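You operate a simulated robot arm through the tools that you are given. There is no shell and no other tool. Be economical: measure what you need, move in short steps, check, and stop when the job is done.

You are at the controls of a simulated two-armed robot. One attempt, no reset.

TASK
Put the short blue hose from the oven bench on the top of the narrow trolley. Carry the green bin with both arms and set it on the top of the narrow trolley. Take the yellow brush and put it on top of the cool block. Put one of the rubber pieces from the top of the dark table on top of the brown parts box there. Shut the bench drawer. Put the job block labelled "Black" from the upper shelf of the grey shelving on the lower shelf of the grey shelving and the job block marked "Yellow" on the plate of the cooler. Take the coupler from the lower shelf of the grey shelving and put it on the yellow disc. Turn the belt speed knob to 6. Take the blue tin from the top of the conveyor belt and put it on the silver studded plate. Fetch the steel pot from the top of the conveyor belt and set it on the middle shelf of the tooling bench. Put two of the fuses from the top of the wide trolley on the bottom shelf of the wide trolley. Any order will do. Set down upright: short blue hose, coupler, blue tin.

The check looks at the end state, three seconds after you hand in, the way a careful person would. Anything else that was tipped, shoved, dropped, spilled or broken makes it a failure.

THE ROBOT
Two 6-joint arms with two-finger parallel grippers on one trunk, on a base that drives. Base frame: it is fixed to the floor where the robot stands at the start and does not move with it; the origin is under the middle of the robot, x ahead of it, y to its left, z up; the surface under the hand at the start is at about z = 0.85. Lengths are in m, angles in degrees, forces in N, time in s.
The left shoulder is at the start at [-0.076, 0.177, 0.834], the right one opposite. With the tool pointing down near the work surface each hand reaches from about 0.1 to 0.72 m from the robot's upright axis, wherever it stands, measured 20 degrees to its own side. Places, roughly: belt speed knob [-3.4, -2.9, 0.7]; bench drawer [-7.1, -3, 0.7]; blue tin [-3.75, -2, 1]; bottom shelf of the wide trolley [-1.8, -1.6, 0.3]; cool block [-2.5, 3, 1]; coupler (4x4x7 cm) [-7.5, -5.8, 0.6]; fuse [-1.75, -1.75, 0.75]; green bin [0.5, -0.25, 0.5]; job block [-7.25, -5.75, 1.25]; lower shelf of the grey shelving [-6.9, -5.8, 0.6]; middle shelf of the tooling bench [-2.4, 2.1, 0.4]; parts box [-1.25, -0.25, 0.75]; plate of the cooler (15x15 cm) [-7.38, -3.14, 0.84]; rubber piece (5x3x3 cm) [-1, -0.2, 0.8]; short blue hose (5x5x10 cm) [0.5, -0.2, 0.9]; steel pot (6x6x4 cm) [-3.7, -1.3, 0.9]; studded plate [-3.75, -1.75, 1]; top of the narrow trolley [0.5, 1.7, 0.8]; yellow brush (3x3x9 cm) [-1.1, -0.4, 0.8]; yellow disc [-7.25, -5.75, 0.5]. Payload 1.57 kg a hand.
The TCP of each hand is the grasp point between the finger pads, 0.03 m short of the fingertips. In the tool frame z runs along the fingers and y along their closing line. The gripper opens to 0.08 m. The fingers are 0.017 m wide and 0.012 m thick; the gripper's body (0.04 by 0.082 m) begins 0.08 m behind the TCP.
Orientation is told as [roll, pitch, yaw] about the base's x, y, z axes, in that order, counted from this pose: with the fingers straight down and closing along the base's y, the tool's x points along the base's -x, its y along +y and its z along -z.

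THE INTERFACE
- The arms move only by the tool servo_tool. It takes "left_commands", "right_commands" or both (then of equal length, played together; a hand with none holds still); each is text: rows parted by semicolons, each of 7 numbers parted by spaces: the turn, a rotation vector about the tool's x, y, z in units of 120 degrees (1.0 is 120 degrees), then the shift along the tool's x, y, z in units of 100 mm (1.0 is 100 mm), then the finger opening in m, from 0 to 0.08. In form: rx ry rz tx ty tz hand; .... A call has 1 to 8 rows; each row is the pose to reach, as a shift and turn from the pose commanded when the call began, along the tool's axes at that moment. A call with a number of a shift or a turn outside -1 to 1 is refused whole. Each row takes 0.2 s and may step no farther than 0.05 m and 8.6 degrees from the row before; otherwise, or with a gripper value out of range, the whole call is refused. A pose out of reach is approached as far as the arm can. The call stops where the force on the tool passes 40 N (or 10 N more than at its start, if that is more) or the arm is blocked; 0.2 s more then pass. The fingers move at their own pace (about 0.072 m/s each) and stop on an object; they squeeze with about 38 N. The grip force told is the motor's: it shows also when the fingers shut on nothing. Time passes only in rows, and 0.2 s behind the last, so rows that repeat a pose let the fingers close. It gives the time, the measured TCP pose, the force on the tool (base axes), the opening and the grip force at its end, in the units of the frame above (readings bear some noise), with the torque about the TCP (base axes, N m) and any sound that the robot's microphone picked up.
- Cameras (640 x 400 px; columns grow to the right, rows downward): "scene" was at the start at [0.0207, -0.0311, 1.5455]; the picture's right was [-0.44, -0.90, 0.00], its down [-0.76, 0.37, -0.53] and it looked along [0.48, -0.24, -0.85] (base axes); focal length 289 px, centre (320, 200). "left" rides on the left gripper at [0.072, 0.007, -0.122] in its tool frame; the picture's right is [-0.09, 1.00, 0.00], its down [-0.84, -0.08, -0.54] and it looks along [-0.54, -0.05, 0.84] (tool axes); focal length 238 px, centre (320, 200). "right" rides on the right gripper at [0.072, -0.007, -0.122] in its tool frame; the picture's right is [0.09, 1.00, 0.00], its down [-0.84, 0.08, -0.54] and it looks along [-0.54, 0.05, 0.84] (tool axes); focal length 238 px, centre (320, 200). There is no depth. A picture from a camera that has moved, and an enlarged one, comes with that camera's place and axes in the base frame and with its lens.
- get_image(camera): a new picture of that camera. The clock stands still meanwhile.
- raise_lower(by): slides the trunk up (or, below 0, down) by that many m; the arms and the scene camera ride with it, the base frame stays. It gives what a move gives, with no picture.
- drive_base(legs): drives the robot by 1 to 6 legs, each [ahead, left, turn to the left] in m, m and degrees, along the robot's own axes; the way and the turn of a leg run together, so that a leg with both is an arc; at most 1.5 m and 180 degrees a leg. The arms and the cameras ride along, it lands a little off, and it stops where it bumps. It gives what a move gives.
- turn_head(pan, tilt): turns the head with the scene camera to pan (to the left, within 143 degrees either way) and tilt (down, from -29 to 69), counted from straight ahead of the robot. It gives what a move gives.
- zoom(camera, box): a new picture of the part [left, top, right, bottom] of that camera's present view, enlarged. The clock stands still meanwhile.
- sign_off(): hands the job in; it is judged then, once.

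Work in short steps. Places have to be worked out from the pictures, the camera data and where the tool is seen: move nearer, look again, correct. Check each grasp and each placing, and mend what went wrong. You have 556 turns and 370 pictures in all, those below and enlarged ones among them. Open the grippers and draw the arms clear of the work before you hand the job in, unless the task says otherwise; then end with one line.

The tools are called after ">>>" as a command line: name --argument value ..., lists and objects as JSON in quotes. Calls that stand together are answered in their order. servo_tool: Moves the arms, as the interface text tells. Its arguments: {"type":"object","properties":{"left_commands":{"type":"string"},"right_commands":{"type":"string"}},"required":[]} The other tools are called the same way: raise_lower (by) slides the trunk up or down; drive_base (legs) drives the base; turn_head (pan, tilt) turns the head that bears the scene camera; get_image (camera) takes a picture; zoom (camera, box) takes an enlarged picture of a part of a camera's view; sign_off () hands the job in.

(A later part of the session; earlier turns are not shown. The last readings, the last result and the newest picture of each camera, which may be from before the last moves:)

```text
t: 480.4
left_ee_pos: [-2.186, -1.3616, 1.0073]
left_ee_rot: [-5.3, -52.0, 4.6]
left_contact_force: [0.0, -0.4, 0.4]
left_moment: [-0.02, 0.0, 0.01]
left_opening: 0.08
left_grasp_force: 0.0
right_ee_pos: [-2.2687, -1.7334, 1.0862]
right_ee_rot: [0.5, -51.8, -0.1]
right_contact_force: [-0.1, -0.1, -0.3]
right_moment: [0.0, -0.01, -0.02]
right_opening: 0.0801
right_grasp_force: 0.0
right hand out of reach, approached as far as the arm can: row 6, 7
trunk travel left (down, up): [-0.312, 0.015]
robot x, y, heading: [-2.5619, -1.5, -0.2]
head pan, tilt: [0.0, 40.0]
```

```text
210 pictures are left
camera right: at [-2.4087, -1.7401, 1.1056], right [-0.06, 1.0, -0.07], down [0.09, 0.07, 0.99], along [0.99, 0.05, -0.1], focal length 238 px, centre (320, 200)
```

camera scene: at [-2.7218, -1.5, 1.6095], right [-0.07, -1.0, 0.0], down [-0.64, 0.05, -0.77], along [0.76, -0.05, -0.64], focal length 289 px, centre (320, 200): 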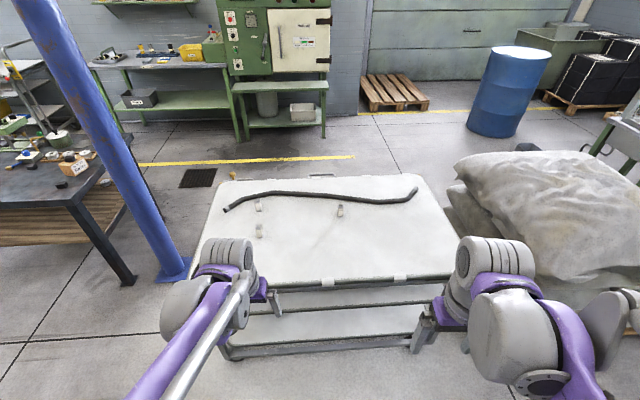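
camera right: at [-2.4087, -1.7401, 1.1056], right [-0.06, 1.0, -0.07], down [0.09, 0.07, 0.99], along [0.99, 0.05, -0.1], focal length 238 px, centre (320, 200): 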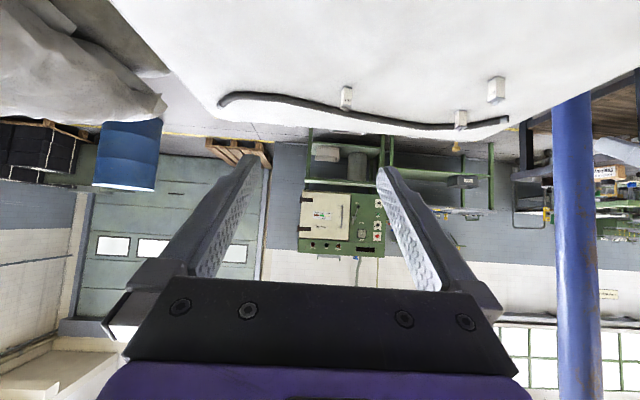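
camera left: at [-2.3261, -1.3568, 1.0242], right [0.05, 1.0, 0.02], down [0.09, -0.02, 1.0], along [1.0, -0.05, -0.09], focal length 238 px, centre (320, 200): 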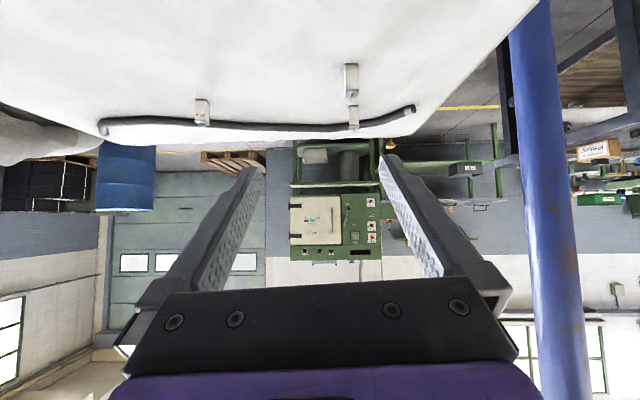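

F2 ≈[-1.905,-1.318], F3 ≈[-1.802,-1.659] on the top at z≈0.735. Drive 0.1 closer and bring both hands down toward them.

>>> drive_base --legs '[[0.1, 0, 0]]'

>>> servo_tool --left_commands "0 0 0 0.12 0.09 0.3 0.08; 0 0 0 0.24 0.18 0.65 0.08; 0 0 0 0.36 0.28 1 0.08" --right_commands "0 0 0 0.02 0.07 0.3 0.08; 0 0 0 0.04 0.13 0.65 0.08; 0 0 0 0.05 0.18 1 0.08"

>>> servo_tool --left_commands "0 0 0 0.12 0.09 0.25 0.08; 0 0 0 0.24 0.18 0.5 0.08; 0 0 0 0.36 0.28 0.8 0.08" --right_commands "0 0 0 0.02 0.07 0.3 0.08; 0 0 0 0.04 0.13 0.65 0.08; 0 0 0 0.05 0.18 1 0.08"

>>> servo_tool --right_commands "0 0 0 0.02 0.07 0.3 0.08; 0 0 0 0.04 0.13 0.65 0.08; 0 0 0 0.05 0.18 1 0.08"

>>> get_image --camera "left"

>>> get_image --camera "right"

```text
t: 481.6
left_ee_pos: [-2.0851, -1.3646, 1.0076]
left_ee_rot: [-5.2, -51.9, 4.3]
left_contact_force: [0.5, 0.4, -1.1]
left_moment: [-0.04, -0.02, 0.0]
left_opening: 0.08
left_grasp_force: 0.0
right_ee_pos: [-2.1716, -1.7344, 1.0852]
right_ee_rot: [0.5, -51.5, -0.4]
right_contact_force: [-0.5, 0.4, -0.1]
right_moment: [-0.02, 0.0, -0.02]
right_opening: 0.08
right_grasp_force: 0.0
trunk travel left (down, up): [-0.312, 0.015]
robot x, y, heading: [-2.4647, -1.5047, -0.0]
head pan, tilt: [0.0, 40.0]
```

```text
t: 482.4
left_ee_pos: [-2.0267, -1.3413, 0.9149]
left_ee_rot: [-5.1, -51.8, 4.5]
left_contact_force: [-0.4, 0.6, 0.1]
left_moment: [0.02, 0.02, 0.02]
left_opening: 0.0801
left_grasp_force: 0.1
right_ee_pos: [-2.0917, -1.7154, 1.0187]
right_ee_rot: [0.5, -51.5, -0.4]
right_contact_force: [0.6, -0.5, -0.6]
right_moment: [-0.02, 0.01, 0.01]
right_opening: 0.0798
right_grasp_force: 0.1
trunk travel left (down, up): [-0.312, 0.015]
robot x, y, heading: [-2.464, -1.5027, -0.2]
head pan, tilt: [0.0, 40.0]
```

```text
t: 483.2
left_ee_pos: [-1.976, -1.316, 0.8516]
left_ee_rot: [-5.1, -51.6, 4.4]
left_contact_force: [-0.5, 0.0, -0.1]
left_moment: [-0.04, -0.01, -0.02]
left_opening: 0.08
left_grasp_force: 0.0
left hand out of reach, approached as far as the arm can: row 3
right_ee_pos: [-2.0159, -1.6981, 0.9512]
right_ee_rot: [0.5, -51.5, -0.3]
right_contact_force: [0.7, -0.2, -1.2]
right_moment: [0.01, 0.01, -0.01]
right_opening: 0.08
right_grasp_force: 0.1
trunk travel left (down, up): [-0.312, 0.015]
robot x, y, heading: [-2.4678, -1.5026, -0.5]
head pan, tilt: [0.0, 40.0]
```

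```text
t: 484.0
left_ee_pos: [-1.9772, -1.3157, 0.8513]
left_ee_rot: [-5.0, -51.7, 4.4]
left_contact_force: [-0.1, 0.9, -0.5]
left_moment: [-0.01, 0.01, 0.0]
left_opening: 0.08
left_grasp_force: 0.0
right_ee_pos: [-1.9424, -1.68, 0.8876]
right_ee_rot: [0.5, -51.5, -0.3]
right_contact_force: [-0.6, 0.9, -0.6]
right_moment: [-0.02, 0.0, 0.02]
right_opening: 0.08
right_grasp_force: 0.0
trunk travel left (down, up): [-0.312, 0.015]
robot x, y, heading: [-2.4653, -1.5048, -0.4]
head pan, tilt: [0.0, 40.0]
```

```text
209 pictures are left
camera left: at [-2.1168, -1.3091, 0.8694], right [0.05, 1.0, 0.02], down [0.09, -0.02, 1.0], along [0.99, -0.05, -0.09], focal length 238 px, centre (320, 200)
```

left: 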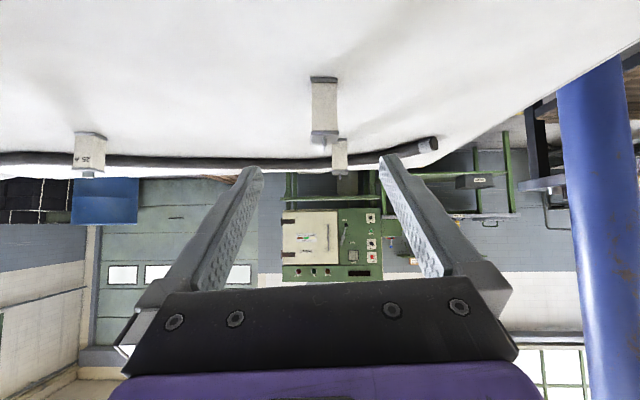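

```text
208 pictures are left
camera right: at [-2.0821, -1.6866, 0.9075], right [-0.06, 1.0, -0.07], down [0.09, 0.07, 0.99], along [0.99, 0.05, -0.1], focal length 238 px, centre (320, 200)
```

right: 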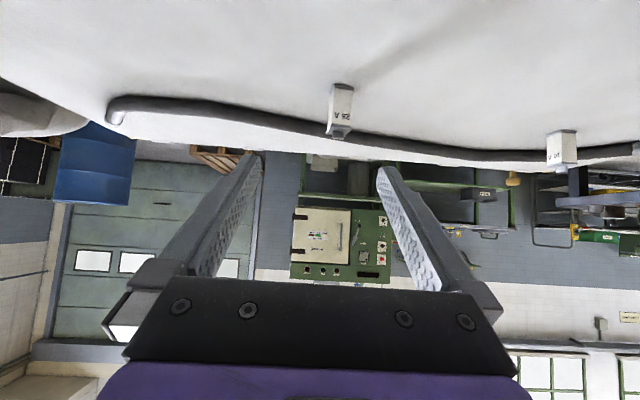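

Near a reach limit with the trunk high; lower the trunk 6 cm, then finish the approach with both hands.

>>> raise_lower --by -0.06

>>> servo_tool --left_commands "0 0 0 -0.1 0 0.2 0.06; 0 0 0 -0.2 0.01 0.45 0.06; 0 0 0 -0.29 0.02 0.68 0.06" --right_commands "0 0 0 -0.07 0.05 0.25 0.06; 0 0 0 -0.14 0.1 0.5 0.06; 0 0 0 -0.21 0.14 0.72 0.06"

>>> get_image --camera "left"

>>> get_image --camera "right"

```text
t: 485.0
left_ee_pos: [-1.9785, -1.3172, 0.7896]
left_ee_rot: [-5.2, -51.9, 4.4]
left_contact_force: [0.7, 0.3, 0.3]
left_moment: [-0.02, -0.03, -0.02]
left_opening: 0.08
left_grasp_force: 0.0
right_ee_pos: [-1.9427, -1.6775, 0.8281]
right_ee_rot: [0.5, -51.6, -0.3]
right_contact_force: [0.9, -0.3, -0.2]
right_moment: [0.0, 0.01, -0.01]
right_opening: 0.0799
right_grasp_force: 0.0
trunk travel left (down, up): [-0.252, 0.075]
robot x, y, heading: [-2.4571, -1.5074, -0.2]
head pan, tilt: [0.0, 40.0]
```

```text
t: 485.8
left_ee_pos: [-1.9057, -1.3139, 0.7731]
left_ee_rot: [-5.2, -51.9, 4.4]
left_contact_force: [-1.0, 0.3, 0.7]
left_moment: [0.0, -0.03, -0.03]
left_opening: 0.0601
left_grasp_force: 0.2
right_ee_pos: [-1.8731, -1.6646, 0.8002]
right_ee_rot: [0.4, -51.6, -0.4]
right_contact_force: [-0.2, 0.0, 0.5]
right_moment: [-0.02, 0.01, -0.02]
right_opening: 0.0601
right_grasp_force: 0.1
trunk travel left (down, up): [-0.252, 0.075]
robot x, y, heading: [-2.4633, -1.5042, -0.1]
head pan, tilt: [0.0, 40.0]
```

```text
207 pictures are left
camera left: at [-2.0458, -1.3081, 0.7903], right [0.05, 1.0, 0.02], down [0.09, -0.02, 1.0], along [0.99, -0.05, -0.09], focal length 238 px, centre (320, 200)
```

left: 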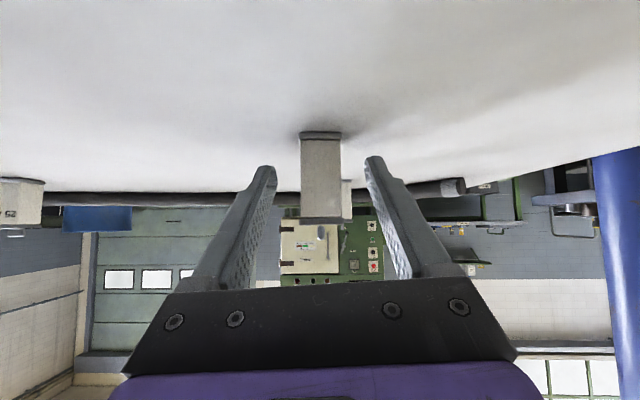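

```text
206 pictures are left
camera right: at [-2.0128, -1.6716, 0.82], right [-0.06, 1.0, -0.07], down [0.1, 0.07, 0.99], along [0.99, 0.05, -0.1], focal length 238 px, centre (320, 200)
```

right: 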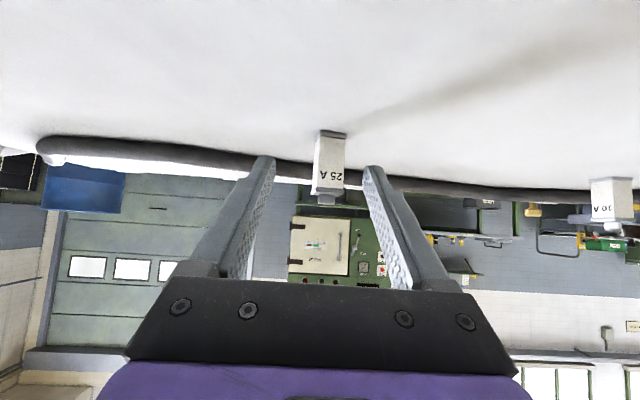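

Left fuse is between the fingers; close the left while the right finishes its approach.

>>> servo_tool --left_commands "0 0 0 0.02 0 0.02 0.06; 0 0 0 0.02 0 0.02 0.03; 0 0 0 0.02 0 0.02 0; 0 0 0 0.02 0 0.02 0; 0 0 0 0.02 0 0.02 0; 0 0 0 0.02 0 0.02 0" --right_commands "0 0 0 -0.07 0.04 0.24 0.06; 0 0 0 -0.14 0.08 0.48 0.06; 0 0 0 -0.2 0.1 0.74 0.06; 0 0 0 -0.2 0.1 0.74 0.03; 0 0 0 -0.2 0.1 0.74 0; 0 0 0 -0.2 0.1 0.74 0"

>>> get_image --camera "right"

>>> get_image --camera "left"

```text
t: 487.2
left_ee_pos: [-1.9072, -1.3162, 0.7689]
left_ee_rot: [-5.2, -51.9, 4.3]
left_contact_force: [-0.9, 0.7, 0.9]
left_moment: [0.01, 0.01, -0.02]
left_opening: 0.0249
left_grasp_force: 36.5
right_ee_pos: [-1.8036, -1.6534, 0.7687]
right_ee_rot: [0.5, -51.6, -0.3]
right_contact_force: [0.0, -0.3, 0.1]
right_moment: [0.01, 0.03, 0.01]
right_opening: 0.0247
right_grasp_force: 36.6
trunk travel left (down, up): [-0.252, 0.075]
robot x, y, heading: [-2.4615, -1.5027, -0.1]
head pan, tilt: [0.0, 40.0]
```

```text
205 pictures are left
camera right: at [-1.9439, -1.6601, 0.7881], right [-0.06, 1.0, -0.07], down [0.09, 0.07, 0.99], along [0.99, 0.05, -0.1], focal length 238 px, centre (320, 200)
```

right: 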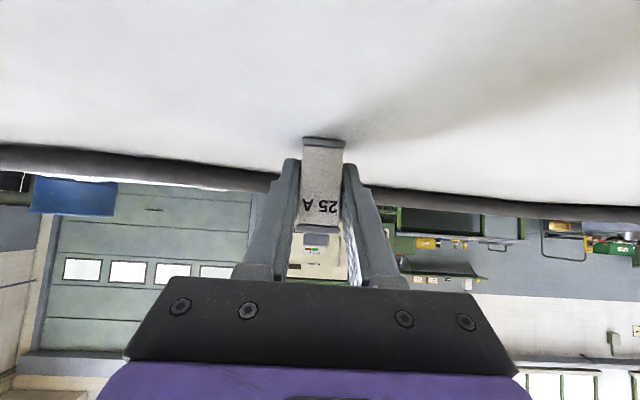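

```text
204 pictures are left
camera left: at [-2.0464, -1.3086, 0.7871], right [0.05, 1.0, 0.02], down [0.09, -0.02, 1.0], along [0.99, -0.05, -0.09], focal length 238 px, centre (320, 200)
```

left: 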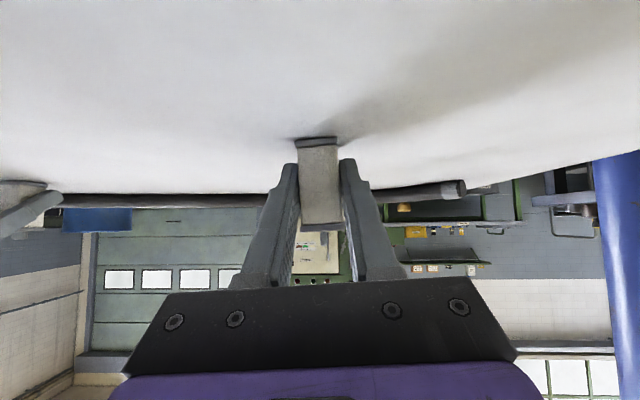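

Both fuses held (25 mm). Lift with the trunk, back off 0.3 m, then lower and look at the shelves.

>>> raise_lower --by 0.07

>>> drive_base --legs '[[-0.36, 0, 0]]'

>>> servo_tool --right_commands "0 0 0 0.1 0 -0.3 0; 0 0 0 0.2 0 -0.6 0; 0 0 0 0.3 0 -0.9 0"

>>> raise_lower --by -0.3

>>> get_image --camera "left"

>>> get_image --camera "scene"

```text
t: 488.3
left_ee_pos: [-1.907, -1.315, 0.8383]
left_ee_rot: [-5.3, -51.9, 4.5]
left_contact_force: [-0.2, -0.1, -0.6]
left_moment: [-0.01, -0.05, 0.0]
left_opening: 0.0248
left_grasp_force: 36.2
right_ee_pos: [-1.8052, -1.653, 0.8407]
right_ee_rot: [0.5, -51.7, -0.3]
right_contact_force: [-0.7, 0.2, -1.0]
right_moment: [0.03, 0.0, 0.02]
right_opening: 0.0246
right_grasp_force: 36.6
trunk travel left (down, up): [-0.322, 0.005]
robot x, y, heading: [-2.4621, -1.5041, -0.1]
head pan, tilt: [0.0, 40.0]
```

```text
t: 490.6
left_ee_pos: [-2.2577, -1.3119, 0.8386]
left_ee_rot: [-5.2, -51.9, 4.8]
left_contact_force: [0.4, 1.2, -1.2]
left_moment: [-0.02, 0.01, 0.02]
left_opening: 0.0247
left_grasp_force: 36.5
right_ee_pos: [-2.1536, -1.6479, 0.8414]
right_ee_rot: [0.5, -51.7, 0.0]
right_contact_force: [-0.7, -0.1, -0.9]
right_moment: [-0.02, 0.0, 0.02]
right_opening: 0.0247
right_grasp_force: 36.8
trunk travel left (down, up): [-0.322, 0.005]
robot x, y, heading: [-2.8155, -1.5044, 0.2]
head pan, tilt: [0.0, 40.0]
```

```text
t: 491.4
left_ee_pos: [-2.2602, -1.3115, 0.838]
left_ee_rot: [-5.3, -51.9, 4.8]
left_contact_force: [0.3, 0.3, -0.9]
left_moment: [0.02, 0.01, 0.01]
left_opening: 0.025
left_grasp_force: 36.5
right_ee_pos: [-2.2437, -1.6494, 0.8724]
right_ee_rot: [0.6, -51.7, 0.1]
right_contact_force: [-1.2, 0.3, -1.3]
right_moment: [0.05, 0.0, -0.01]
right_opening: 0.025
right_grasp_force: 36.8
trunk travel left (down, up): [-0.322, 0.005]
robot x, y, heading: [-2.8138, -1.5061, 0.3]
head pan, tilt: [0.0, 40.0]
```

```text
t: 494.4
left_ee_pos: [-2.2589, -1.311, 0.5371]
left_ee_rot: [-5.2, -51.8, 4.8]
left_contact_force: [0.8, 0.5, -1.2]
left_moment: [0.0, -0.01, 0.04]
left_opening: 0.0246
left_grasp_force: 36.6
right_ee_pos: [-2.2425, -1.65, 0.5732]
right_ee_rot: [0.4, -51.7, 0.2]
right_contact_force: [0.3, -0.3, -0.9]
right_moment: [0.01, 0.02, 0.0]
right_opening: 0.0247
right_grasp_force: 35.8
trunk travel left (down, up): [-0.022, 0.305]
robot x, y, heading: [-2.8135, -1.5058, 0.2]
head pan, tilt: [0.0, 40.0]
```

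```text
203 pictures are left
camera left: at [-2.3995, -1.3058, 0.5554], right [0.04, 1.0, 0.02], down [0.09, -0.02, 1.0], along [1.0, -0.04, -0.09], focal length 238 px, centre (320, 200)
```

left: 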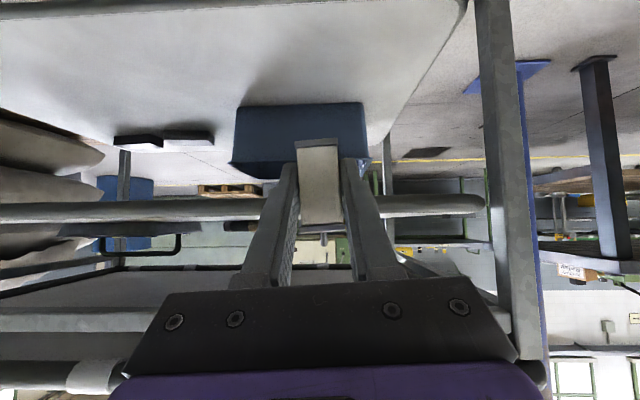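

```text
202 pictures are left
camera scene: at [-2.7235, -1.504, 1.3073], right [0.0, -1.0, 0.0], down [-0.64, 0.0, -0.77], along [0.77, 0.0, -0.64], focal length 289 px, centre (320, 200)
```

scene: 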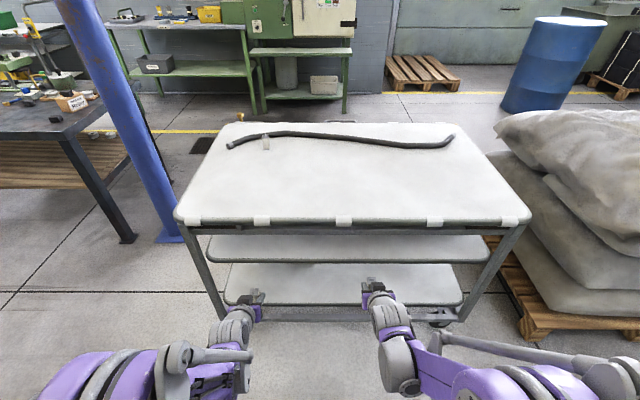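

Bottom shelf ≈z 0.26, middle shelf ≈0.53; the front strip is free (tub lies further back). Lower both hands in front of the trolley.

>>> servo_tool --left_commands "0 0 0 0.26 0.02 0.2 0; 0 0 0 0.52 0.04 0.4 0; 0 0 0 0.788 0.057 0.613 0" --right_commands "0 0 0 0.3 0 0.23 0; 0 0 0 0.6 0 0.47 0; 0 0 0 0.95 0 0.74 0"

>>> servo_tool --left_commands "0 0 0 0.26 0.02 0.2 0; 0 0 0 0.52 0.04 0.4 0; 0 0 0 0.788 0.057 0.613 0" --right_commands "0 0 0 0.26 0 0.2 0; 0 0 0 0.52 0 0.4 0; 0 0 0 0.9 0 0.7 0"

>>> get_image --camera "left"

>>> get_image --camera "right"

```text
t: 495.2
left_ee_pos: [-2.2599, -1.3135, 0.4355]
left_ee_rot: [-5.2, -52.0, 4.8]
left_contact_force: [1.2, -0.3, -0.8]
left_moment: [0.03, -0.03, 0.01]
left_opening: 0.0246
left_grasp_force: 36.7
right_ee_pos: [-2.2442, -1.6507, 0.4517]
right_ee_rot: [0.5, -51.6, 0.1]
right_contact_force: [-1.0, -1.0, -1.2]
right_moment: [-0.02, 0.01, 0.01]
right_opening: 0.0247
right_grasp_force: 36.7
trunk travel left (down, up): [-0.022, 0.305]
robot x, y, heading: [-2.8145, -1.5083, 0.5]
head pan, tilt: [0.0, 40.0]
```

```text
t: 496.0
left_ee_pos: [-2.2614, -1.3105, 0.3345]
left_ee_rot: [-5.2, -51.9, 4.8]
left_contact_force: [-0.5, -0.7, 0.3]
left_moment: [0.02, 0.01, -0.04]
left_opening: 0.0248
left_grasp_force: 36.8
right_ee_pos: [-2.243, -1.6492, 0.3383]
right_ee_rot: [0.6, -51.6, 0.2]
right_contact_force: [-0.7, -1.0, -1.4]
right_moment: [0.0, 0.03, 0.02]
right_opening: 0.0245
right_grasp_force: 36.1
trunk travel left (down, up): [-0.022, 0.305]
robot x, y, heading: [-2.8157, -1.5053, 0.1]
head pan, tilt: [0.0, 40.0]
```

```text
201 pictures are left
camera left: at [-2.4012, -1.3054, 0.352], right [0.04, 1.0, 0.02], down [0.09, -0.02, 1.0], along [1.0, -0.04, -0.09], focal length 238 px, centre (320, 200)
```

left: 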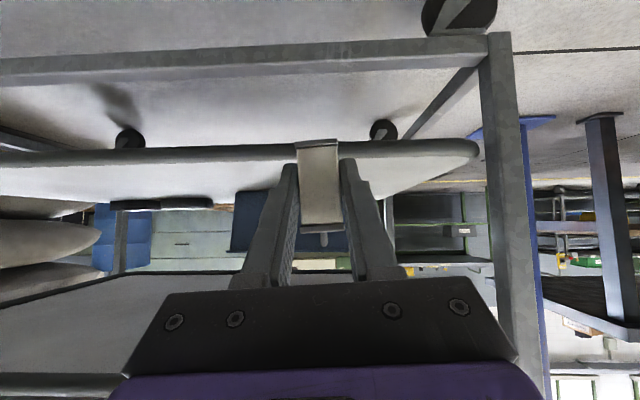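

```text
200 pictures are left
camera right: at [-2.383, -1.6571, 0.3573], right [-0.06, 1.0, -0.07], down [0.09, 0.07, 0.99], along [0.99, 0.06, -0.1], focal length 238 px, centre (320, 200)
```

right: 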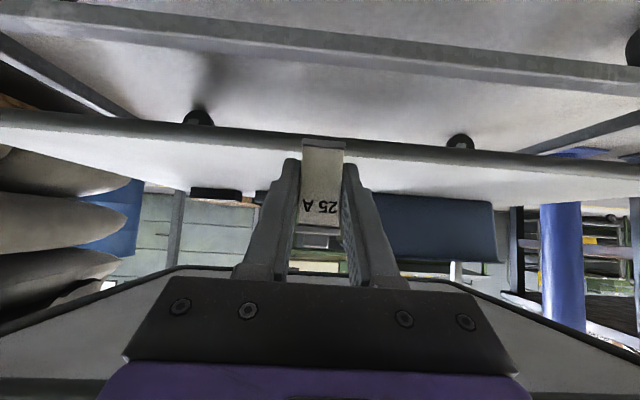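

Clear path: fuse bottoms ≈0.30, shelf ≈0.27. Drive forward 0.27.

>>> drive_base --legs '[[0.27, 0, 0]]'

>>> get_image --camera "left"

>>> get_image --camera "right"

```text
t: 497.9
left_ee_pos: [-1.9932, -1.3098, 0.3351]
left_ee_rot: [-5.2, -51.9, 4.7]
left_contact_force: [0.7, -0.4, -0.5]
left_moment: [-0.03, -0.02, -0.01]
left_opening: 0.0247
left_grasp_force: 36.4
right_ee_pos: [-1.9762, -1.6486, 0.3381]
right_ee_rot: [0.6, -51.5, 0.2]
right_contact_force: [0.8, -0.7, -1.2]
right_moment: [-0.01, 0.0, -0.04]
right_opening: 0.0247
right_grasp_force: 36.5
trunk travel left (down, up): [-0.022, 0.305]
robot x, y, heading: [-2.5483, -1.5026, 0.1]
head pan, tilt: [0.0, 40.0]
```

```text
199 pictures are left
camera left: at [-2.1339, -1.3046, 0.3525], right [0.04, 1.0, 0.02], down [0.09, -0.02, 1.0], along [1.0, -0.04, -0.09], focal length 238 px, centre (320, 200)
```

left: 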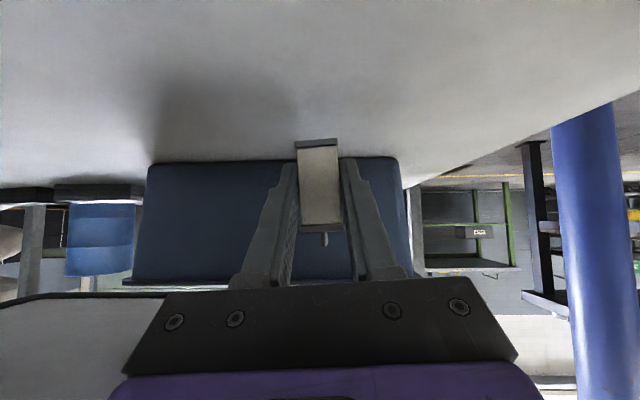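

```text
198 pictures are left
camera right: at [-2.1157, -1.6562, 0.3578], right [-0.06, 1.0, -0.07], down [0.09, 0.07, 0.99], along [0.99, 0.06, -0.1], focal length 238 px, centre (320, 200)
```

right: 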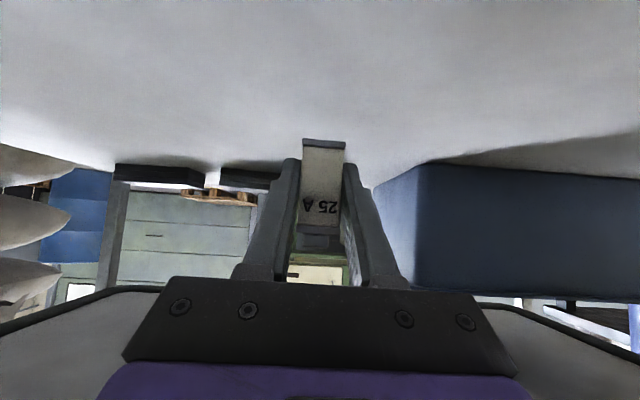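

Both are over free shelf. Lower slowly until contact.

>>> servo_tool --left_commands "0 0 0 0.08 0 0.06 0; 0 0 0 0.16 0 0.12 0; 0 0 0 0.19 0 0.147 0; 0 0 0 0.22 0 0.17 0; 0 0 0 0.245 0 0.19 0" --right_commands "0 0 0 0.08 0 0.06 0; 0 0 0 0.16 0 0.12 0; 0 0 0 0.21 0 0.165 0; 0 0 0 0.24 0 0.19 0; 0 0 0 0.265 0 0.21 0"

```text
t: 499.1
left_ee_pos: [-1.9924, -1.3134, 0.3078]
left_ee_rot: [-5.1, -52.3, 4.8]
left_contact_force: [-1.8, 1.1, 27.8]
left_moment: [0.36, -0.09, 0.05]
left_opening: 0.0251
left_grasp_force: 37.3
right_ee_pos: [-1.9764, -1.6484, 0.3073]
right_ee_rot: [0.5, -52.2, 0.1]
right_contact_force: [-2.7, -0.7, 26.9]
right_moment: [-0.13, 0.17, -0.01]
right_opening: 0.0253
right_grasp_force: 36.6
trunk travel left (down, up): [-0.022, 0.305]
robot x, y, heading: [-2.5472, -1.5001, 0.2]
head pan, tilt: [0.0, 40.0]
```

Both touch (≈27 N). Ease 1 mm, open, and retreat along the tool axis.

>>> servo_tool --left_commands "0 0 0 -0.01 0 -0.008 0; 0 0 0 -0.01 0 -0.008 0.03; 0 0 0 -0.01 0 -0.008 0.045; 0 0 0 -0.01 0 -0.008 0.06; 0 0 0 -0.01 0 -0.008 0.06; 0 0 0 -0.01 0 -0.3 0.06; 0 0 0 -0.01 0 -0.65 0.06; 0 0 0 -0.01 0 -1 0.06" --right_commands "0 0 0 -0.01 0 -0.008 0; 0 0 0 -0.01 0 -0.008 0.03; 0 0 0 -0.01 0 -0.008 0.045; 0 0 0 -0.01 0 -0.008 0.06; 0 0 0 -0.01 0 -0.008 0.06; 0 0 0 -0.01 0 -0.3 0.06; 0 0 0 -0.01 0 -0.65 0.06; 0 0 0 -0.01 0 -1 0.06"

>>> get_image --camera "left"

>>> get_image --camera "right"

```text
t: 500.9
left_ee_pos: [-2.0246, -1.3052, 0.391]
left_ee_rot: [-5.1, -51.8, 4.8]
left_contact_force: [0.0, -0.5, 0.2]
left_moment: [0.0, -0.01, 0.01]
left_opening: 0.0601
left_grasp_force: 0.0
left hand out of reach, approached as far as the arm can: row 6, 7, 8
right_ee_pos: [-2.0232, -1.6505, 0.3808]
right_ee_rot: [0.4, -51.7, 0.1]
right_contact_force: [0.0, 0.2, -0.3]
right_moment: [0.03, 0.03, 0.02]
right_opening: 0.06
right_grasp_force: 0.1
right hand out of reach, approached as far as the arm can: row 7, 8
trunk travel left (down, up): [-0.022, 0.305]
robot x, y, heading: [-2.5503, -1.5058, 0.2]
head pan, tilt: [0.0, 40.0]
```

```text
197 pictures are left
camera left: at [-2.1659, -1.3003, 0.4089], right [0.04, 1.0, 0.02], down [0.09, -0.02, 1.0], along [0.99, -0.04, -0.09], focal length 238 px, centre (320, 200)
```

left: 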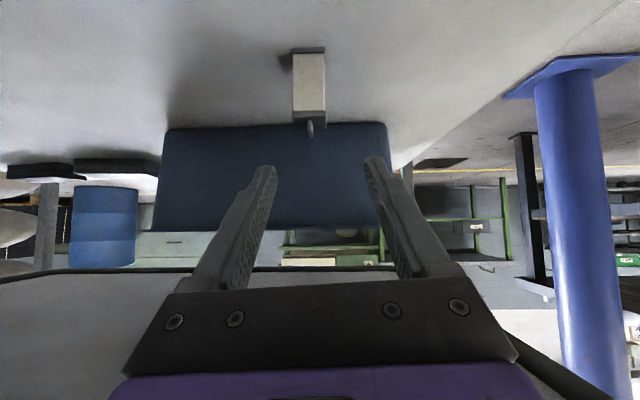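

```text
196 pictures are left
camera right: at [-2.1617, -1.6595, 0.4002], right [-0.06, 1.0, -0.07], down [0.09, 0.07, 0.99], along [0.99, 0.06, -0.1], focal length 238 px, centre (320, 200)
```

right: 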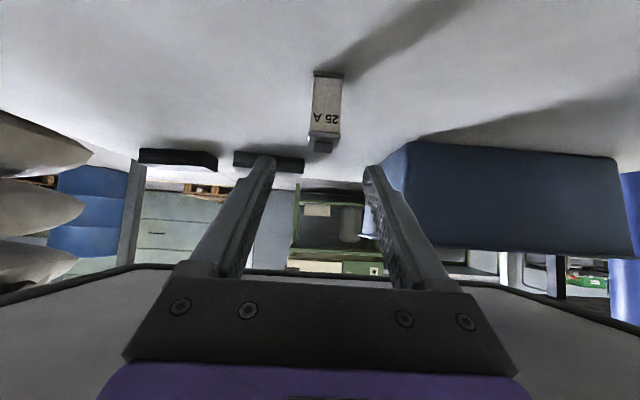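

Both fuses stand on the bottom shelf. Back out, straighten the hands, raise the trunk, and head for the west side.

>>> drive_base --legs '[[-0.28, 0, 0]]'

>>> servo_tool --left_commands "0 0.062 0 0 0 -0.1 0.08; 0 0.124 0 0 0 -0.2 0.08; 0 0.186 0 0 0 -0.3 0.08; 0 0.248 0 0 0 -0.4 0.08; 0 0.31 0 0 0 -0.5 0.08; 0 0.372 0 0 0 -0.6 0.08; 0 0.433 0 0 0 -0.6 0.08" --right_commands "0 0.062 0 0 0 -0.1 0.08; 0 0.124 0 0 0 -0.2 0.08; 0 0.186 0 0 0 -0.3 0.08; 0 0.248 0 0 0 -0.4 0.08; 0 0.31 0 0 0 -0.5 0.08; 0 0.372 0 0 0 -0.6 0.08; 0 0.433 0 0 0 -0.6 0.08"

>>> raise_lower --by 0.3

>>> servo_tool --left_commands "0 0 0 0 0 -0.4 0.08; 0 0 0 0.2 0 -0.8 0.08; 0 0 0 0.4 0 -1 0.08; 0 0 0 0.7 0 -1 0.08" --right_commands "0 0 0 0 0 -0.4 0.08; 0 0 0 0.2 0 -0.8 0.08; 0 0 0 0.4 0 -1 0.08; 0 0 0 0.7 0 -1 0.08"

```text
t: 502.8
left_ee_pos: [-2.3021, -1.307, 0.3908]
left_ee_rot: [-5.1, -51.8, 4.7]
left_contact_force: [0.2, -0.1, 0.7]
left_moment: [0.03, 0.02, 0.0]
left_opening: 0.0602
left_grasp_force: 0.0
right_ee_pos: [-2.2995, -1.653, 0.3796]
right_ee_rot: [0.4, -51.5, 0.0]
right_contact_force: [0.4, 1.0, -0.1]
right_moment: [0.08, 0.02, 0.0]
right_opening: 0.0599
right_grasp_force: 0.0
trunk travel left (down, up): [-0.022, 0.305]
robot x, y, heading: [-2.823, -1.5001, -0.0]
head pan, tilt: [0.0, 40.0]
```

```text
t: 504.4
left_ee_pos: [-2.3499, -1.306, 0.427]
left_ee_rot: [-3.2, 0.2, 0.7]
left_contact_force: [-0.2, 0.2, -0.3]
left_moment: [-0.01, 0.0, 0.04]
left_opening: 0.0802
left_grasp_force: 0.0
right_ee_pos: [-2.3457, -1.6549, 0.417]
right_ee_rot: [0.2, 0.6, 0.3]
right_contact_force: [0.0, 0.4, 0.0]
right_moment: [-0.01, 0.01, -0.01]
right_opening: 0.0801
right_grasp_force: 0.0
trunk travel left (down, up): [-0.022, 0.305]
robot x, y, heading: [-2.8269, -1.5021, 0.2]
head pan, tilt: [0.0, 40.0]
```

```text
t: 507.4
left_ee_pos: [-2.3491, -1.3066, 0.7279]
left_ee_rot: [-3.3, 0.1, 0.6]
left_contact_force: [-0.3, -0.4, -0.3]
left_moment: [0.02, -0.02, 0.01]
left_opening: 0.0799
left_grasp_force: 0.0
right_ee_pos: [-2.3467, -1.6541, 0.7177]
right_ee_rot: [0.3, 0.4, 0.2]
right_contact_force: [-0.5, -0.4, 0.0]
right_moment: [0.01, 0.01, 0.0]
right_opening: 0.0801
right_grasp_force: 0.0
trunk travel left (down, up): [-0.322, 0.005]
robot x, y, heading: [-2.8251, -1.5015, 0.1]
head pan, tilt: [0.0, 40.0]
```

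```text
t: 508.4
left_ee_pos: [-2.4193, -1.3021, 0.8291]
left_ee_rot: [-3.2, 0.0, 0.7]
left_contact_force: [0.7, -0.1, 0.0]
left_moment: [-0.02, -0.01, 0.01]
left_opening: 0.08
left_grasp_force: 0.1
right_ee_pos: [-2.4163, -1.6564, 0.817]
right_ee_rot: [0.3, 0.3, 0.3]
right_contact_force: [-0.2, -0.7, 0.2]
right_moment: [0.02, 0.01, -0.02]
right_opening: 0.0801
right_grasp_force: 0.1
trunk travel left (down, up): [-0.322, 0.005]
robot x, y, heading: [-2.8318, -1.5036, 0.0]
head pan, tilt: [0.0, 40.0]
```

>>> servo_tool --left_commands "-0.026 0 0 0 0 -0.3 0.08; -0.026 0 0 0 0 -0.6 0.08" --right_commands "0 0 0 0 0 -0.3 0.08; 0 0 0 0 0 -0.6 0.08"

>>> drive_base --legs '[[0, 1.4, 0], [0, 0, 180]]'

>>> turn_head --pan 0 --tilt 20

>>> get_image --camera "scene"

```text
t: 509.0
left_ee_pos: [-2.4192, -1.2968, 0.8852]
left_ee_rot: [0.0, 0.0, 0.6]
left_contact_force: [0.0, 0.2, 0.4]
left_moment: [-0.02, 0.02, 0.0]
left_opening: 0.0798
left_grasp_force: 0.0
right_ee_pos: [-2.4183, -1.6562, 0.8757]
right_ee_rot: [0.3, 0.2, 0.2]
right_contact_force: [-1.2, 0.1, -0.1]
right_moment: [-0.02, 0.01, -0.03]
right_opening: 0.0798
right_grasp_force: 0.1
trunk travel left (down, up): [-0.322, 0.005]
robot x, y, heading: [-2.8261, -1.5037, -0.2]
head pan, tilt: [0.0, 40.0]
```

```text
t: 528.8
left_ee_pos: [-3.2367, -0.3121, 0.8841]
left_ee_rot: [-0.1, 0.0, -179.4]
left_contact_force: [-0.3, -0.1, -0.6]
left_moment: [-0.04, 0.01, 0.01]
left_opening: 0.0804
left_grasp_force: 0.0
right_ee_pos: [-3.2395, 0.0459, 0.8757]
right_ee_rot: [0.3, 0.4, -179.7]
right_contact_force: [-0.6, -0.3, 0.3]
right_moment: [0.01, -0.02, 0.02]
right_opening: 0.0801
right_grasp_force: 0.1
trunk travel left (down, up): [-0.322, 0.005]
robot x, y, heading: [-2.8322, -0.105, -179.8]
head pan, tilt: [0.0, 40.0]
```

```text
t: 529.6
left_ee_pos: [-3.2381, -0.3139, 0.8845]
left_ee_rot: [-0.2, -0.1, -179.4]
left_contact_force: [0.8, -0.4, -0.2]
left_moment: [0.0, 0.03, -0.01]
left_opening: 0.0799
left_grasp_force: 0.2
right_ee_pos: [-3.2396, 0.0456, 0.8748]
right_ee_rot: [0.2, 0.4, -179.7]
right_contact_force: [0.2, 0.6, 0.0]
right_moment: [-0.01, 0.01, 0.01]
right_opening: 0.0799
right_grasp_force: 0.0
trunk travel left (down, up): [-0.322, 0.005]
robot x, y, heading: [-2.8301, -0.1071, -180.1]
head pan, tilt: [0.0, 20.0]
```

```text
195 pictures are left
camera scene: at [-2.8804, -0.108, 1.6504], right [0.0, 1.0, 0.0], down [0.34, 0.0, -0.94], along [-0.94, 0.0, -0.34], focal length 289 px, centre (320, 200)
```

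scene: 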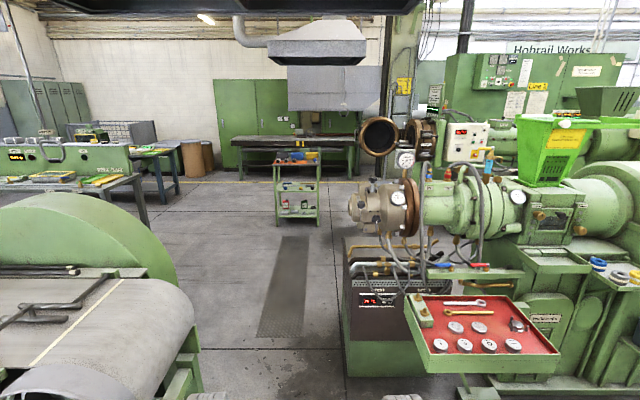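

There's a ~0.65–1.0 m corridor between the belt drum and the extruder. I raise and pull the hands inward, centre on it (y≈-0.31) and go ahead stepwise.

>>> servo_tool --left_commands "0 0 0 0.2 -0.2 -0.35 0.08; 0 0 0 0.4 -0.5 -0.7 0.08; 0 0 0 0.6 -0.8 -1 0.08" --right_commands "0 0 0 0.2 0.2 -0.35 0.08; 0 0 0 0.4 0.4 -0.7 0.08; 0 0 0 0.6 0.6 -1 0.08"

>>> drive_base --legs '[[0, 0.2, 0], [0.6, 0, 0]]'

>>> get_image --camera "scene"

```text
refused: row 2 steps farther than a row can; nothing moved
```

```text
t: 535.1
left_ee_pos: [-3.8461, -0.5224, 0.8849]
left_ee_rot: [-0.1, 0.0, -179.6]
left_contact_force: [0.8, -0.6, 0.7]
left_moment: [0.05, 0.01, -0.02]
left_opening: 0.0799
left_grasp_force: 0.0
right_ee_pos: [-3.8465, -0.1623, 0.874]
right_ee_rot: [0.3, 0.4, -179.9]
right_contact_force: [0.2, -1.1, 0.3]
right_moment: [0.0, 0.0, -0.03]
right_opening: 0.0802
right_grasp_force: 0.1
trunk travel left (down, up): [-0.322, 0.005]
robot x, y, heading: [-3.436, -0.3196, 180.0]
head pan, tilt: [0.0, 20.0]
```

```text
194 pictures are left
camera scene: at [-3.4885, -0.3172, 1.6504], right [0.0, 1.0, 0.0], down [0.34, 0.0, -0.94], along [-0.94, 0.0, -0.34], focal length 289 px, centre (320, 200)
```

scene: 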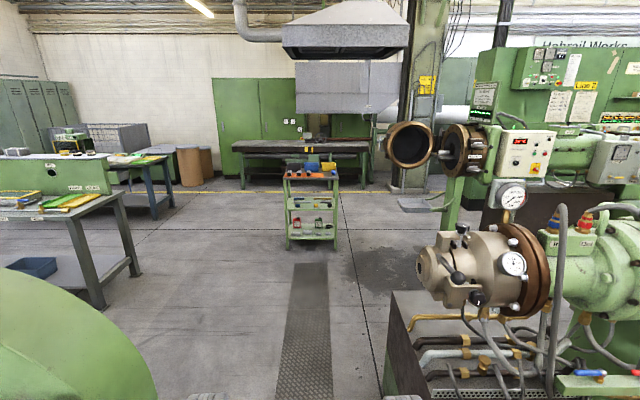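

The nozzle's end is at about [-4.43, 0.06, 1.0]. Raise hands, keep y≈-0.37 and continue.

>>> servo_tool --left_commands "0 0 0 0.15 -0.2 -0.3 0.08; 0 0 0 0.3 -0.4 -0.6 0.08; 0 0 0 0.45 -0.6 -0.9 0.08" --right_commands "0 0 0 0.15 0.15 -0.3 0.08; 0 0 0 0.3 0.3 -0.6 0.08; 0 0 0 0.45 0.45 -0.9 0.08"

>>> drive_base --legs '[[0.3, 0.05, 0], [0.9, 0, 0]]'

>>> get_image --camera "scene"

```text
t: 535.9
left_ee_pos: [-3.8039, -0.4631, 0.9738]
left_ee_rot: [-0.2, 0.0, -179.6]
left_contact_force: [0.0, -0.2, 0.3]
left_moment: [-0.01, 0.03, -0.02]
left_opening: 0.0798
left_grasp_force: 0.2
right_ee_pos: [-3.8025, -0.2061, 0.9635]
right_ee_rot: [0.2, 0.3, -179.9]
right_contact_force: [0.5, 0.9, 0.0]
right_moment: [0.0, 0.04, -0.03]
right_opening: 0.0798
right_grasp_force: 0.0
trunk travel left (down, up): [-0.322, 0.005]
robot x, y, heading: [-3.4366, -0.3176, 179.6]
head pan, tilt: [0.0, 20.0]
```

```text
t: 542.2
left_ee_pos: [-4.986, -0.4976, 0.9726]
left_ee_rot: [-0.2, 0.1, 179.5]
left_contact_force: [-0.3, -0.3, 0.8]
left_moment: [0.02, 0.03, 0.02]
left_opening: 0.0799
left_grasp_force: 0.1
right_ee_pos: [-4.9806, -0.2399, 0.9645]
right_ee_rot: [0.2, 0.4, 179.2]
right_contact_force: [-0.6, 0.3, -0.7]
right_moment: [0.01, -0.01, -0.02]
right_opening: 0.0801
right_grasp_force: 0.0
trunk travel left (down, up): [-0.322, 0.005]
robot x, y, heading: [-4.6186, -0.3606, 179.3]
head pan, tilt: [0.0, 20.0]
```

```text
193 pictures are left
camera scene: at [-4.6671, -0.3575, 1.6504], right [0.02, 1.0, 0.0], down [0.34, -0.01, -0.94], along [-0.94, 0.02, -0.34], focal length 289 px, centre (320, 200)
```

scene: 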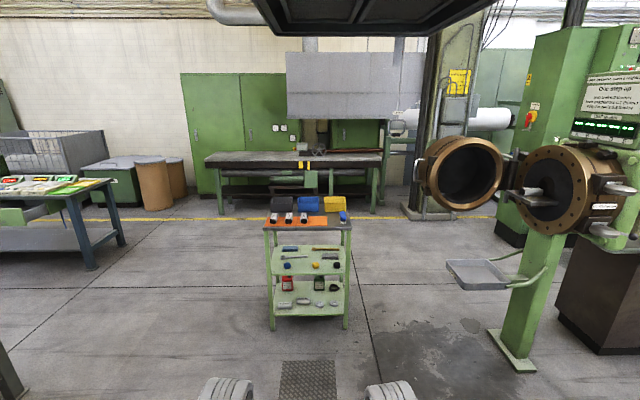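

Through. Look southwest for the bench with the drawer.

>>> turn_head --pan 50 --tilt 20

>>> get_image --camera "scene"

```text
t: 543.4
left_ee_pos: [-4.9858, -0.4975, 0.9731]
left_ee_rot: [-0.1, 0.1, 179.5]
left_contact_force: [-0.6, 0.4, -0.2]
left_moment: [0.01, 0.02, 0.0]
left_opening: 0.0799
left_grasp_force: 0.0
right_ee_pos: [-4.9812, -0.2414, 0.9639]
right_ee_rot: [0.3, 0.4, 179.2]
right_contact_force: [-0.1, -0.4, -0.2]
right_moment: [-0.01, -0.03, 0.04]
right_opening: 0.0802
right_grasp_force: 0.0
trunk travel left (down, up): [-0.322, 0.005]
robot x, y, heading: [-4.6137, -0.3569, 179.0]
head pan, tilt: [50.0, 20.0]
```

```text
192 pictures are left
camera scene: at [-4.6354, -0.4294, 1.6505], right [-0.75, 0.66, 0.0], down [0.22, 0.26, -0.94], along [-0.62, -0.71, -0.34], focal length 289 px, centre (320, 200)
```

scene: 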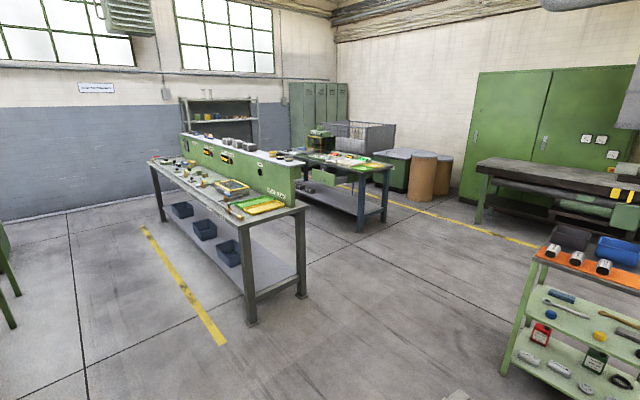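

The drawer bench (blue legs) is ahead-left at x≈-7.2, with a lane at x≈-6.4. Drive there.

>>> drive_base --legs '[[0, 0.97, 1], [0.9, 0, 0], [0.9, 0, 0]]'

>>> turn_head --pan 45 --tilt 25

>>> get_image --camera "scene"

```text
t: 560.9
left_ee_pos: [-6.795, -1.4908, 0.9732]
left_ee_rot: [0.0, 0.1, -178.8]
left_contact_force: [0.5, -0.1, 0.2]
left_moment: [-0.01, 0.0, -0.02]
left_opening: 0.0798
left_grasp_force: 0.0
right_ee_pos: [-6.7964, -1.2333, 0.9641]
right_ee_rot: [0.3, 0.4, -179.0]
right_contact_force: [-0.1, 0.2, -0.2]
right_moment: [-0.01, -0.04, 0.02]
right_opening: 0.0801
right_grasp_force: 0.0
trunk travel left (down, up): [-0.322, 0.005]
robot x, y, heading: [-6.4325, -1.3423, -179.4]
head pan, tilt: [50.0, 20.0]
```

```text
t: 561.6
left_ee_pos: [-6.7952, -1.4905, 0.9724]
left_ee_rot: [-0.2, 0.1, -178.7]
left_contact_force: [0.6, 0.0, -0.2]
left_moment: [0.01, 0.01, -0.02]
left_opening: 0.0803
left_grasp_force: 0.1
right_ee_pos: [-6.7964, -1.2327, 0.9643]
right_ee_rot: [0.3, 0.4, -179.0]
right_contact_force: [-0.2, 0.6, -0.4]
right_moment: [-0.02, 0.0, -0.02]
right_opening: 0.0798
right_grasp_force: 0.0
trunk travel left (down, up): [-0.322, 0.005]
robot x, y, heading: [-6.4278, -1.3369, -179.2]
head pan, tilt: [45.0, 25.0]
```

```text
191 pictures are left
camera scene: at [-6.4515, -1.4056, 1.6425], right [-0.72, 0.7, 0.0], down [0.29, 0.3, -0.91], along [-0.63, -0.65, -0.42], focal length 289 px, centre (320, 200)
```

scene: 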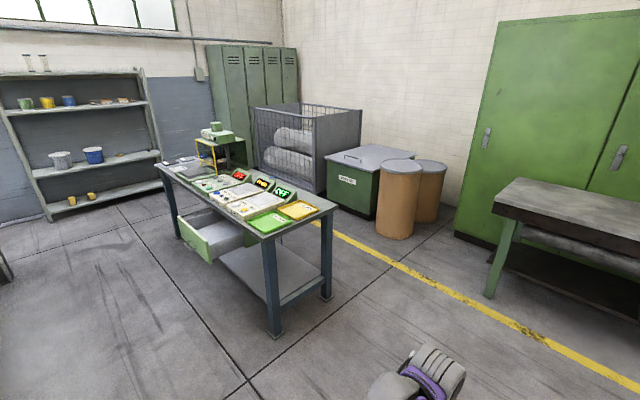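

Bench: x −7.67…−7.1, y −4.07…−2.5; drawer open ~0.2 m at y≈−3. I drive alongside it.

>>> drive_base --legs '[[0, 0.8, 0], [0, 0.8, 0]]'

>>> turn_head --pan 0 --tilt 45

>>> get_image --camera "scene"

```text
t: 576.3
left_ee_pos: [-6.7381, -3.1355, 0.9727]
left_ee_rot: [0.0, 0.1, -176.7]
left_contact_force: [0.7, -0.5, 0.3]
left_moment: [0.01, -0.01, -0.01]
left_opening: 0.0801
left_grasp_force: 0.1
right_ee_pos: [-6.7495, -2.8798, 0.9645]
right_ee_rot: [0.3, 0.4, -177.0]
right_contact_force: [-0.3, 0.0, 0.4]
right_moment: [-0.02, 0.0, 0.02]
right_opening: 0.08
right_grasp_force: 0.0
trunk travel left (down, up): [-0.322, 0.005]
robot x, y, heading: [-6.3795, -2.9733, -177.2]
head pan, tilt: [45.0, 25.0]
```

```text
t: 577.5
left_ee_pos: [-6.7386, -3.1383, 0.9731]
left_ee_rot: [-0.1, 0.1, -176.9]
left_contact_force: [0.4, -0.3, 0.4]
left_moment: [-0.01, 0.01, 0.0]
left_opening: 0.0801
left_grasp_force: 0.1
right_ee_pos: [-6.7498, -2.8798, 0.9631]
right_ee_rot: [0.4, 0.4, -177.0]
right_contact_force: [-0.2, -0.4, -0.6]
right_moment: [-0.02, -0.02, -0.03]
right_opening: 0.08
right_grasp_force: 0.0
trunk travel left (down, up): [-0.322, 0.005]
robot x, y, heading: [-6.3801, -2.9759, -177.4]
head pan, tilt: [0.0, 45.0]
```

```text
190 pictures are left
camera scene: at [-6.4179, -2.9755, 1.6119], right [-0.05, 1.0, 0.0], down [0.71, 0.03, -0.71], along [-0.71, -0.03, -0.71], focal length 289 px, centre (320, 200)
```

scene: 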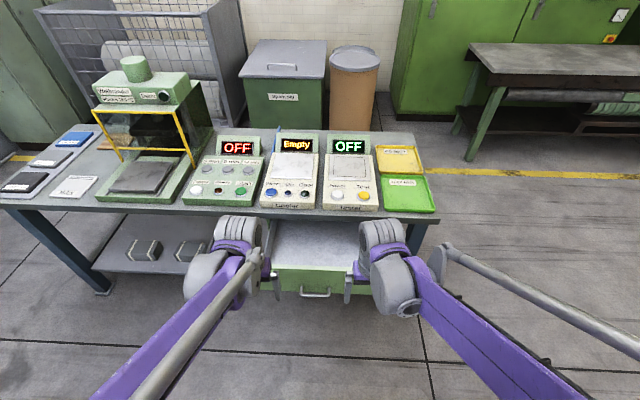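

>>> zoom --camera "scene" --box '[180, 120, 450, 310]'

```text
2.11 times, centred on (315, 215) of scene
camera zoom: at [-6.4179, -2.9755, 1.6119], right [-0.05, 1.0, 0.0], down [0.71, 0.03, -0.71], along [-0.71, -0.03, -0.71], focal length 608 px, centre (330, 168)
```

zoom: 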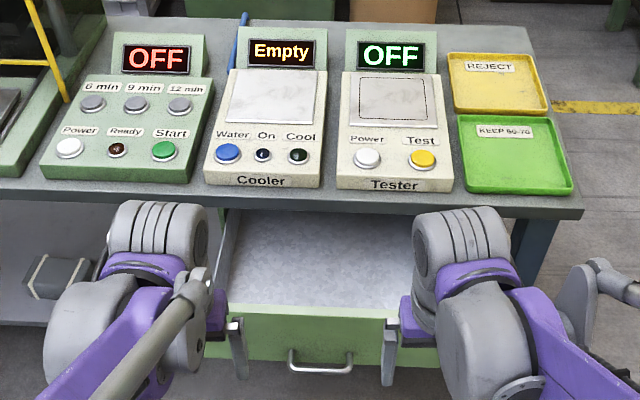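

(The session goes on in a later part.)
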